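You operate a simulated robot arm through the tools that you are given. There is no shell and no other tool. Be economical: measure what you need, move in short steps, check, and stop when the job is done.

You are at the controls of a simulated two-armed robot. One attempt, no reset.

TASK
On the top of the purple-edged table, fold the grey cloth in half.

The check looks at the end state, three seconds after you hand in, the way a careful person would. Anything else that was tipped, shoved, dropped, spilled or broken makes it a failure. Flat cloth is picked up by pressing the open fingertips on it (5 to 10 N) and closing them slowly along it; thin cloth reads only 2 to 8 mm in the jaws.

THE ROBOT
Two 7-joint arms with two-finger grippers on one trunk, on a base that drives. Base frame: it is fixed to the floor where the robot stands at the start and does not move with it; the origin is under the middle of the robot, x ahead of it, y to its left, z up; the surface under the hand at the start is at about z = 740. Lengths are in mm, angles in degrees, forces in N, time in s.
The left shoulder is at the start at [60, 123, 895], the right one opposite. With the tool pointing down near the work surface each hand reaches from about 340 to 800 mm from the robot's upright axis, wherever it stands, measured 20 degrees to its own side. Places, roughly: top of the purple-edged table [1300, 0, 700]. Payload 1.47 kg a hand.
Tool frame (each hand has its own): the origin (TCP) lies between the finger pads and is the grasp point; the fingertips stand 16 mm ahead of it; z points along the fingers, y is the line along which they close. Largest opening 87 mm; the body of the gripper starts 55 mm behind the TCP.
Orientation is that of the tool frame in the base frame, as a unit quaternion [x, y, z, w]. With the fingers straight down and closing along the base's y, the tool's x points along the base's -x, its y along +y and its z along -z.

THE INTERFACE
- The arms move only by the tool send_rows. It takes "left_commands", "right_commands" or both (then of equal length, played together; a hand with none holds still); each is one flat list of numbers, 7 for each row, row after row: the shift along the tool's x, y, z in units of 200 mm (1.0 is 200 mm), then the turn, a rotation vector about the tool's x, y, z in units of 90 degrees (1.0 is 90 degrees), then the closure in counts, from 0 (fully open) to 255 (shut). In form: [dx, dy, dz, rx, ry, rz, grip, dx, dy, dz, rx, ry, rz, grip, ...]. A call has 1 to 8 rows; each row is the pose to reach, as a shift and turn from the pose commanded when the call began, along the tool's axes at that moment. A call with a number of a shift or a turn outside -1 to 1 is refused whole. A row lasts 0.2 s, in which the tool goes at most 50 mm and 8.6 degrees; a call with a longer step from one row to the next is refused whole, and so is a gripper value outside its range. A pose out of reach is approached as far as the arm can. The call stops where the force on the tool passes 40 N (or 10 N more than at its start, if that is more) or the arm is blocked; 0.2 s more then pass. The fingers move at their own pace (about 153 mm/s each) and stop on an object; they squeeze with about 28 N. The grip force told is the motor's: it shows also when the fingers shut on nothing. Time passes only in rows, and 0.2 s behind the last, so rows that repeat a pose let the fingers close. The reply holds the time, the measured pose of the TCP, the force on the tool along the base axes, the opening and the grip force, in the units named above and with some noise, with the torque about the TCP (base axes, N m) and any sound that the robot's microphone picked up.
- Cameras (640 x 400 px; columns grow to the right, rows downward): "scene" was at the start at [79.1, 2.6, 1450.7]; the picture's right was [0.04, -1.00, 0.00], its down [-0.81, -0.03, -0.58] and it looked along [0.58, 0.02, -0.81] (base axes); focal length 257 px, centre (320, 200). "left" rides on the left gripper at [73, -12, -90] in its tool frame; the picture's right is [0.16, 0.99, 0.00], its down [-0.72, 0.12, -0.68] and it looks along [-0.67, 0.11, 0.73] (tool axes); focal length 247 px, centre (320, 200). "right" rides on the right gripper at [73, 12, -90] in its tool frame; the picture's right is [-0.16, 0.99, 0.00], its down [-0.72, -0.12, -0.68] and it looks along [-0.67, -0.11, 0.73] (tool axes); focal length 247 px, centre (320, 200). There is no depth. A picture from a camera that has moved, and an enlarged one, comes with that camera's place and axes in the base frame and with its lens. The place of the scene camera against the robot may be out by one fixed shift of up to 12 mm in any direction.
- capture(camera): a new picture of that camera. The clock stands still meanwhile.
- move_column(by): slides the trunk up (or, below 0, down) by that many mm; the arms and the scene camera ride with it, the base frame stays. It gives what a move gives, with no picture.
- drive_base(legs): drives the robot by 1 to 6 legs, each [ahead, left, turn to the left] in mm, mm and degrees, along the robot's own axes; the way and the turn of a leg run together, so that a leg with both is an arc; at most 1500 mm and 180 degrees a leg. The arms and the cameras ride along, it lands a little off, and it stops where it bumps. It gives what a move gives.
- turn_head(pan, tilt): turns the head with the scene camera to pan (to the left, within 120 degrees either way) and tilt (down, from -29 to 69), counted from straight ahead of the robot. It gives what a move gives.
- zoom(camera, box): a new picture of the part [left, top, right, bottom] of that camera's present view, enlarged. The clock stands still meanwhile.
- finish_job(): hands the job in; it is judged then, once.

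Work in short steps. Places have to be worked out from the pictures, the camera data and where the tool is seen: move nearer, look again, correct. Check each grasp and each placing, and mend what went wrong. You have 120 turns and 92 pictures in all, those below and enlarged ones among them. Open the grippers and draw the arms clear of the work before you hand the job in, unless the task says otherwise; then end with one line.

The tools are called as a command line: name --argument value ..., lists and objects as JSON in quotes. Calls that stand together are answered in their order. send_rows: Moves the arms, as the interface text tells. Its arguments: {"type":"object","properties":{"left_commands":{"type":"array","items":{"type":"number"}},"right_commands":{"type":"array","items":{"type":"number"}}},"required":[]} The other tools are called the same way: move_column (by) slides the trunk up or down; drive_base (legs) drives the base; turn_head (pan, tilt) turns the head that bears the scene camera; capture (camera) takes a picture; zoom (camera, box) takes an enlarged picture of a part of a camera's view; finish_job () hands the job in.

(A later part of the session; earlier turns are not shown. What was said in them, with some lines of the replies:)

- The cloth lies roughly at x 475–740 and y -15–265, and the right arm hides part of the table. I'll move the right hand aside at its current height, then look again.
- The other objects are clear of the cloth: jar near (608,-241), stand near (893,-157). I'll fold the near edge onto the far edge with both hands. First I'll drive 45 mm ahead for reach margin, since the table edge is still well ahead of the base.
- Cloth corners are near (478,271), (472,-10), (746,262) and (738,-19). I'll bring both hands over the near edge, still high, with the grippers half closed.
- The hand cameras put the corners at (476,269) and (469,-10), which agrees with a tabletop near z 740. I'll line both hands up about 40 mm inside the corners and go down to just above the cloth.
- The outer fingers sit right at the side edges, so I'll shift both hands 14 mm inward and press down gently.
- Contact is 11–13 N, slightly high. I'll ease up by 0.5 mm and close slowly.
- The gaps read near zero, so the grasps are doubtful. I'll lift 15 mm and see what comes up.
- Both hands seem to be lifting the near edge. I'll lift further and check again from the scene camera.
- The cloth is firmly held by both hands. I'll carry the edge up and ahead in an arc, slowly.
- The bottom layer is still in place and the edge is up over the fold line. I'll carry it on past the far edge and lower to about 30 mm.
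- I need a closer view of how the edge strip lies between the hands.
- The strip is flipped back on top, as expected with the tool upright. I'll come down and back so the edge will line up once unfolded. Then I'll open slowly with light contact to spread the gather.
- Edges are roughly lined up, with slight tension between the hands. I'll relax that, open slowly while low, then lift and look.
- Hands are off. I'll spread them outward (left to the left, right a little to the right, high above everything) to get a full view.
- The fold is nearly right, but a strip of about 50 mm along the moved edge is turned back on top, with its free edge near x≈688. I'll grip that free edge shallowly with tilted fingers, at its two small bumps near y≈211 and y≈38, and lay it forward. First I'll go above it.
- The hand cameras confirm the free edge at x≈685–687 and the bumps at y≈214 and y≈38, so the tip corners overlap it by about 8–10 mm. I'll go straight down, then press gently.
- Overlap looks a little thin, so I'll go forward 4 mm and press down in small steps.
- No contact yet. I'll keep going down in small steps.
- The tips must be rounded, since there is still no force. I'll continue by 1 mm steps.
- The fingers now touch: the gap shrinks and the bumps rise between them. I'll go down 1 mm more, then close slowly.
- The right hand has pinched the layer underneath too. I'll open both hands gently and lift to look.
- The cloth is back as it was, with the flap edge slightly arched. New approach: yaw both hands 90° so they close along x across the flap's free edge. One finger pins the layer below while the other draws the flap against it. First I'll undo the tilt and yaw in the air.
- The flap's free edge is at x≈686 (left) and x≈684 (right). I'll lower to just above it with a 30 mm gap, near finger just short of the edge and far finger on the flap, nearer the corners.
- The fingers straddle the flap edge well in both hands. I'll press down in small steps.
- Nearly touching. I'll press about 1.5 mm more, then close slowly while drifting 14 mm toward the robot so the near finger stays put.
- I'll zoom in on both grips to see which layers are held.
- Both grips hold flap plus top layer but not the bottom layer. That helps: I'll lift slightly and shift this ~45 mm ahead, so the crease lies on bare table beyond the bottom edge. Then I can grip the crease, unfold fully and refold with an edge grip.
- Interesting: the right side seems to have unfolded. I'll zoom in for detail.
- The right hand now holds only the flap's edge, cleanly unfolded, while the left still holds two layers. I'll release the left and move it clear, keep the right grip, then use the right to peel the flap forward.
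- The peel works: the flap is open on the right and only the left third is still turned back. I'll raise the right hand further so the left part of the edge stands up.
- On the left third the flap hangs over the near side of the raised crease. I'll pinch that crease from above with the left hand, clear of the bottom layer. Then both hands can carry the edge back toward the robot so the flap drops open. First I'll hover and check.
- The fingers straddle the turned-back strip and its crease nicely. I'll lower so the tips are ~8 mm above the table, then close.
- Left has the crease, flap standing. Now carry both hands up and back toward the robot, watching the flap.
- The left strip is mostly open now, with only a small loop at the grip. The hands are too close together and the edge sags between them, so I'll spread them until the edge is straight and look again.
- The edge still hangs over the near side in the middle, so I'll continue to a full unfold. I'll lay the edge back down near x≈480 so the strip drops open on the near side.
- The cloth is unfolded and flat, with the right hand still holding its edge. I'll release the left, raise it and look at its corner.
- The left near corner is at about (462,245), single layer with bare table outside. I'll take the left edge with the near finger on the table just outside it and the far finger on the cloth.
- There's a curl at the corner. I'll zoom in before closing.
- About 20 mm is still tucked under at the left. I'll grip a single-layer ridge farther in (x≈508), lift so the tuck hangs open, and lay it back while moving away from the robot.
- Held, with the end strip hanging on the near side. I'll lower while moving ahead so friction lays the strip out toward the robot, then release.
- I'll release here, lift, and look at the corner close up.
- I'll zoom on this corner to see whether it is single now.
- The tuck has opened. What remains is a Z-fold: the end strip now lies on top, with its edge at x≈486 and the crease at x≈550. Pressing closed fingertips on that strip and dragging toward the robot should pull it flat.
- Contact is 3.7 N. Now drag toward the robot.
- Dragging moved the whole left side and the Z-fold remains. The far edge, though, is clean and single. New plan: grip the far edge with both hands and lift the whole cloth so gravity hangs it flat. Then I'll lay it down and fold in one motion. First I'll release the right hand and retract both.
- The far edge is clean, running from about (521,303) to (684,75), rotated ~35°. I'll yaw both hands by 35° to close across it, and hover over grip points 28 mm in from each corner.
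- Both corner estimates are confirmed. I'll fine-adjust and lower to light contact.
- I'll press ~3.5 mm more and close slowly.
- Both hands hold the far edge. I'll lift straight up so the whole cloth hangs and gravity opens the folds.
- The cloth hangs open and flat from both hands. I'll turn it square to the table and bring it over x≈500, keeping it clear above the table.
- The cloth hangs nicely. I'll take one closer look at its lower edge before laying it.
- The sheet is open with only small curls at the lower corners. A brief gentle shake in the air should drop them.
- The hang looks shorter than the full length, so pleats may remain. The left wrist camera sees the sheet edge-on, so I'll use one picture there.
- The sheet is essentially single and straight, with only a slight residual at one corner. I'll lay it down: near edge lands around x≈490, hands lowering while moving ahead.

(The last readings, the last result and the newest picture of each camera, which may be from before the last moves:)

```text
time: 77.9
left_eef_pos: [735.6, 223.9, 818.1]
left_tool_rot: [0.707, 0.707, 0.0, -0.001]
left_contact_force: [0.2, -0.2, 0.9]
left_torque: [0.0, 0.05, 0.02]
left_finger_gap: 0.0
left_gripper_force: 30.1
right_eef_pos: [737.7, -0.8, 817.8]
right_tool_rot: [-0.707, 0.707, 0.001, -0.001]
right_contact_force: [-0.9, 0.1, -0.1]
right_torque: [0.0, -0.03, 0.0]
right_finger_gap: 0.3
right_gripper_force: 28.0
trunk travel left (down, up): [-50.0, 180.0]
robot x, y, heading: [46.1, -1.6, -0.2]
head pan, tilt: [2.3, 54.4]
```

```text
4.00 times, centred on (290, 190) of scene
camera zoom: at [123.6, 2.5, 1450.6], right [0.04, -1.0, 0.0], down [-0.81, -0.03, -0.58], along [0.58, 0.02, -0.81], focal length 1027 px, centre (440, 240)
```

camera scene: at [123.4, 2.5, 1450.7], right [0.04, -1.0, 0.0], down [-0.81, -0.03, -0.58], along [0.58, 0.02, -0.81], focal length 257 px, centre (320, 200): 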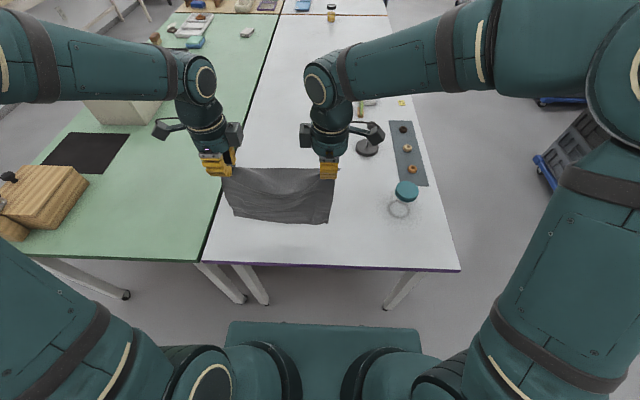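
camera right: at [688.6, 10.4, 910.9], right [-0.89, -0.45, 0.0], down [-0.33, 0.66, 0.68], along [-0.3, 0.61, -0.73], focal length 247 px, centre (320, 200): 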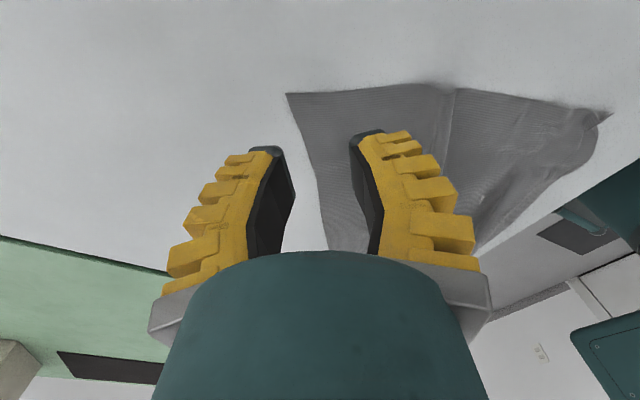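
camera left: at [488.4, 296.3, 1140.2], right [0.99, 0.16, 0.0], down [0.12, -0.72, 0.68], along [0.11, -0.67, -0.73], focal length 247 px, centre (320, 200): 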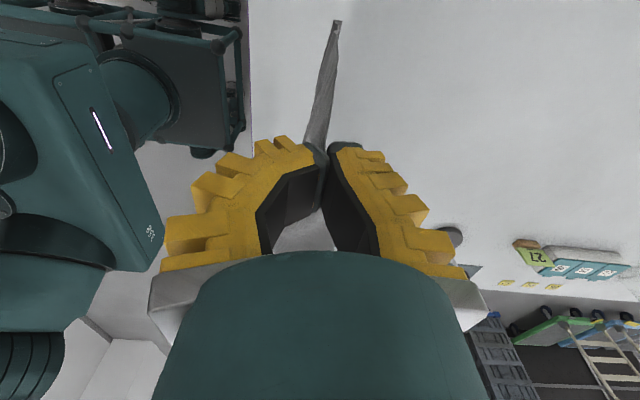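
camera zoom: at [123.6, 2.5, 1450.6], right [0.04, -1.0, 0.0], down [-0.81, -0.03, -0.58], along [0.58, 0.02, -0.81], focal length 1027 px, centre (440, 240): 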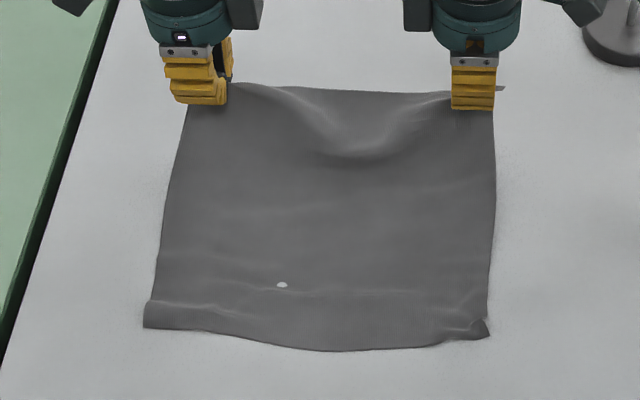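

The cloth is now laid flat and single, spanning x≈530–780. I'll fold in one motion: raise the far edge and carry it back over the near edge (x≈535).

send_rows --left_commands '[0, -0.04, -0.08, 0, 0, 0, 255, 0, -0.08, -0.16, 0, 0, 0, 255, 0, -0.15, -0.225, 0, 0, 0, 255, 0, -0.23, -0.285, 0, 0, 0, 255, 0, -0.33, -0.315, 0, 0, 0, 255, 0, -0.43, -0.335, 0, 0, 0, 255]' --right_commands '[0, 0.04, -0.08, 0, 0, 0, 255, 0, 0.08, -0.16, 0, 0, 0, 255, 0, 0.15, -0.225, 0, 0, 0, 255, 0, 0.23, -0.285, 0, 0, 0, 255, 0, 0.33, -0.315, 0, 0, 0, 255, 0, 0.43, -0.335, 0, 0, 0, 255]'

send_rows --left_commands '[0, -0.1, 0.02, 0, 0, 0, 255, 0, -0.2, 0.065, 0, 0, 0, 255, 0, -0.28, 0.125, 0, 0, 0, 255, 0, -0.35, 0.2, 0, 0, 0, 255, 0, -0.41, 0.29, 0, 0, 0, 255, 0, -0.46, 0.375, 0, 0, 0, 255, 0, -0.51, 0.46, 0, 0, 0, 255, 0, -0.53, 0.53, 0, 0, 0, 255]' --right_commands '[0, 0.1, 0.02, 0, 0, 0, 255, 0, 0.2, 0.065, 0, 0, 0, 255, 0, 0.28, 0.125, 0, 0, 0, 255, 0, 0.35, 0.2, 0, 0, 0, 255, 0, 0.41, 0.29, 0, 0, 0, 255, 0, 0.46, 0.375, 0, 0, 0, 255, 0, 0.51, 0.46, 0, 0, 0, 255, 0, 0.53, 0.53, 0, 0, 0, 255]'

zoom --camera "scene" --box '[210, 150, 370, 250]'

```text
time: 79.3
left_eef_pos: [650.0, 222.0, 885.9]
left_tool_rot: [0.708, 0.706, 0.0, 0.001]
left_contact_force: [0.6, 0.8, 1.4]
left_torque: [-0.01, 0.05, -0.02]
left_finger_gap: 0.2
left_gripper_force: 23.6
right_eef_pos: [650.7, -0.6, 886.3]
right_tool_rot: [0.707, -0.707, 0.0, 0.0]
right_contact_force: [0.4, 0.0, 0.9]
right_torque: [0.02, -0.02, 0.0]
right_finger_gap: 0.2
right_gripper_force: 27.5
trunk travel left (down, up): [-50.0, 180.0]
robot x, y, heading: [42.3, 1.7, -0.1]
head pan, tilt: [2.3, 54.4]
```

```text
time: 81.1
left_eef_pos: [544.1, 222.4, 779.4]
left_tool_rot: [0.707, 0.707, 0.0, -0.001]
left_contact_force: [-0.6, -0.7, 0.0]
left_torque: [0.06, 0.02, 0.02]
left_finger_gap: 0.0
left_gripper_force: 29.8
right_eef_pos: [544.9, 0.9, 780.1]
right_tool_rot: [0.707, -0.707, 0.001, 0.0]
right_contact_force: [-0.1, 0.4, -0.9]
right_torque: [0.02, 0.0, 0.02]
right_finger_gap: 0.0
right_gripper_force: 27.9
trunk travel left (down, up): [-50.0, 180.0]
robot x, y, heading: [45.2, -2.8, 0.1]
head pan, tilt: [2.3, 54.4]
```

```text
4.00 times, centred on (290, 200) of scene
camera zoom: at [123.6, 2.6, 1450.6], right [0.04, -1.0, 0.0], down [-0.81, -0.03, -0.58], along [0.58, 0.02, -0.81], focal length 1027 px, centre (440, 200)
```

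zoom: 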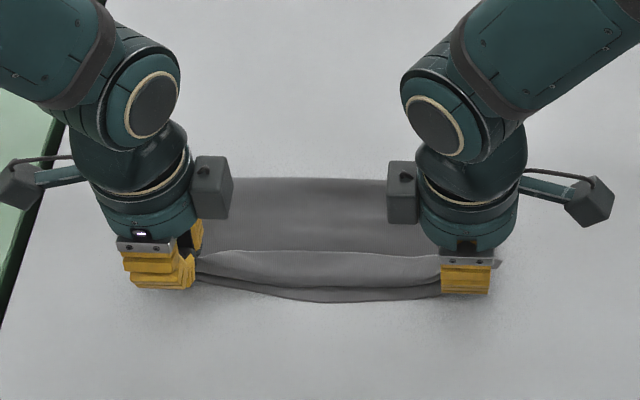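

The top edge is over the near edge. I'll lower the last bit with a slight move ahead so its lip lies toward the robot, open slowly, and lift straight up.

send_rows --left_commands '[0, 0.01, 0.03, 0, 0, 0, 255, 0, 0.025, 0.06, 0, 0, 0, 255, 0, 0.035, 0.09, 0, 0, 0, 255, 0, 0.035, 0.1, 0, 0, 0, 245, 0, 0.035, 0.1, 0, 0, 0, 230, 0, 0.035, 0.1, 0, 0, 0, 212, 0, 0.035, 0.1, 0, 0, 0, 195, 0, 0.035, 0.1, 0, 0, 0, 178]' --right_commands '[0, -0.01, 0.03, 0, 0, 0, 255, 0, -0.025, 0.06, 0, 0, 0, 255, 0, -0.035, 0.09, 0, 0, 0, 255, 0, -0.035, 0.1, 0, 0, 0, 245, 0, -0.035, 0.1, 0, 0, 0, 230, 0, -0.035, 0.1, 0, 0, 0, 212, 0, -0.035, 0.1, 0, 0, 0, 195, 0, -0.035, 0.1, 0, 0, 0, 178]'

send_rows --left_commands '[0, 0, 0, 0, 0, 0, 165, 0, 0, -0.05, 0, 0, 0, 165, 0, 0, -0.15, 0, 0, 0, 165, 0, 0, -0.35, 0, 0, 0, 165, 0.1, 0, -0.55, 0, 0, 0, 165, 0.3, 0, -0.6, 0, 0, 0, 165, 0.5, 0, -0.6, 0, 0, 0, 165, 0.7, 0, -0.6, 0, 0, 0, 165]' --right_commands '[0, 0, 0, 0, 0, 0, 165, 0, 0, -0.05, 0, 0, 0, 165, 0, 0, -0.15, 0, 0, 0, 165, 0, 0, -0.35, 0, 0, 0, 165, 0, 0, -0.55, 0, 0, 0, 165, 0.2, 0.05, -0.7, 0, 0, 0, 165, 0.4, 0.15, -0.75, 0, 0, 0, 165, 0.6, 0.25, -0.75, 0, 0, 0, 165]'

zoom --camera "scene" --box '[220, 150, 360, 250]'

```text
time: 82.9
left_eef_pos: [551.0, 221.6, 759.2]
left_tool_rot: [0.707, 0.707, 0.001, -0.001]
left_contact_force: [-0.9, 0.0, 0.4]
left_torque: [-0.01, -0.04, -0.01]
left_finger_gap: 32.4
left_gripper_force: 4.4
right_eef_pos: [551.8, -1.5, 760.0]
right_tool_rot: [-0.707, 0.707, 0.0, 0.0]
right_contact_force: [0.3, -0.1, -0.7]
right_torque: [-0.02, 0.01, 0.01]
right_finger_gap: 32.2
right_gripper_force: 4.1
trunk travel left (down, up): [-50.0, 180.0]
robot x, y, heading: [43.4, -0.4, -0.2]
head pan, tilt: [2.3, 54.4]
```

```text
refused: row 6 steps farther than a row can; nothing moved
```

```text
4.00 times, centred on (290, 200) of scene
camera zoom: at [123.3, 2.5, 1450.7], right [0.04, -1.0, 0.0], down [-0.81, -0.03, -0.58], along [0.58, 0.02, -0.81], focal length 1027 px, centre (440, 200)
```

zoom: 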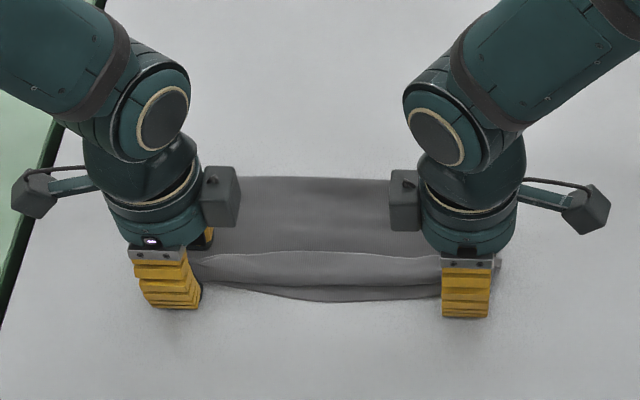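

The fingers are open and only the retreat was refused, for step size. I'll lift straight up and move clear in smaller steps, then take the last picture.

send_rows --left_commands '[0, 0, 0, 0, 0, 0, 165, 0, 0, -0.05, 0, 0, 0, 165, 0, 0, -0.2, 0, 0, 0, 165, 0, 0, -0.4, 0, 0, 0, 165, 0.1, 0, -0.55, 0, 0, 0, 165, 0.3, 0, -0.6, 0, 0, 0, 165, 0.5, 0, -0.6, 0, 0, 0, 165, 0.7, 0, -0.6, 0, 0, 0, 165]' --right_commands '[0, 0, 0, 0, 0, 0, 165, 0, 0, -0.05, 0, 0, 0, 165, 0, 0, -0.2, 0, 0, 0, 165, 0, 0, -0.4, 0, 0, 0, 165, 0, 0, -0.6, 0, 0, 0, 165, 0.15, 0.05, -0.7, 0, 0, 0, 165, 0.33, 0.1, -0.75, 0, 0, 0, 165, 0.53, 0.15, -0.75, 0, 0, 0, 165]'

zoom --camera "scene" --box '[230, 165, 350, 240]'

```text
time: 84.7
left_eef_pos: [553.1, 361.9, 877.0]
left_tool_rot: [0.707, 0.707, -0.001, 0.0]
left_contact_force: [1.0, -0.2, -0.2]
left_torque: [0.01, 0.01, 0.02]
left_finger_gap: 36.9
left_gripper_force: 4.2
right_eef_pos: [520.0, -109.0, 910.1]
right_tool_rot: [0.708, -0.707, 0.0, 0.0]
right_contact_force: [0.5, 0.6, 0.0]
right_torque: [0.0, 0.01, 0.0]
right_finger_gap: 36.7
right_gripper_force: 4.7
trunk travel left (down, up): [-50.0, 180.0]
robot x, y, heading: [40.7, 0.3, -0.1]
head pan, tilt: [2.3, 54.4]
```

```text
5.33 times, centred on (290, 202) of scene
camera zoom: at [122.9, 2.4, 1450.7], right [0.04, -1.0, 0.0], down [-0.81, -0.03, -0.58], along [0.58, 0.02, -0.81], focal length 1369 px, centre (480, 187)
```

zoom: 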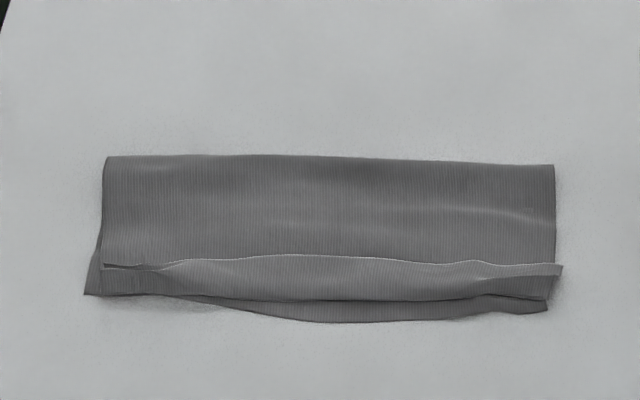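

The last picture shows the cloth folded in half. Fold line is at x≈650, and opposite corners sit within about 20–30 mm of each other. A narrow lip of about 25 mm is still turned back along the top edge. I have no pictures left, so sweeping it blind could spoil the fold. I'll leave it, open the grippers fully and draw both arms clear.

send_rows --left_commands '[0, -0.1, -0.1, 0, 0, 0, 60, 0, -0.25, -0.2, 0, 0, 0, 0, 0, -0.4, -0.25, 0, 0, 0, 0, 0, -0.4, -0.25, 0, 0, 0, 0]' --right_commands '[0.05, 0.1, -0.05, 0, 0, 0, 60, 0.1, 0.25, -0.1, 0, 0, 0, 0, 0.15, 0.4, -0.1, 0, 0, 0, 0, 0.15, 0.4, -0.1, 0, 0, 0, 0]'

```text
time: 85.7
left_eef_pos: [473.1, 364.1, 928.1]
left_tool_rot: [0.707, 0.707, 0.0, 0.0]
left_contact_force: [-0.2, 0.2, -0.5]
left_torque: [0.0, 0.0, -0.04]
left_finger_gap: 87.1
left_gripper_force: 0.1
right_eef_pos: [442.4, -139.2, 930.9]
right_tool_rot: [0.707, -0.707, 0.001, 0.0]
right_contact_force: [-0.3, -0.1, 0.1]
right_torque: [0.0, 0.0, 0.01]
right_finger_gap: 86.8
right_gripper_force: 0.0
trunk travel left (down, up): [-50.0, 180.0]
robot x, y, heading: [43.4, 0.6, 0.2]
head pan, tilt: [2.3, 54.4]
```

Both grippers are fully open and clear of the cloth, so I'm handing in.

finish_job

```text
The job is handed in.
```

The grey cloth is folded in half on the purple-edged table, with opposite corners about 20–30 mm apart, but it isn't perfectly neat: a lip of about 25 mm along the top edge is still turned back, and the near corners may be tucked under slightly.
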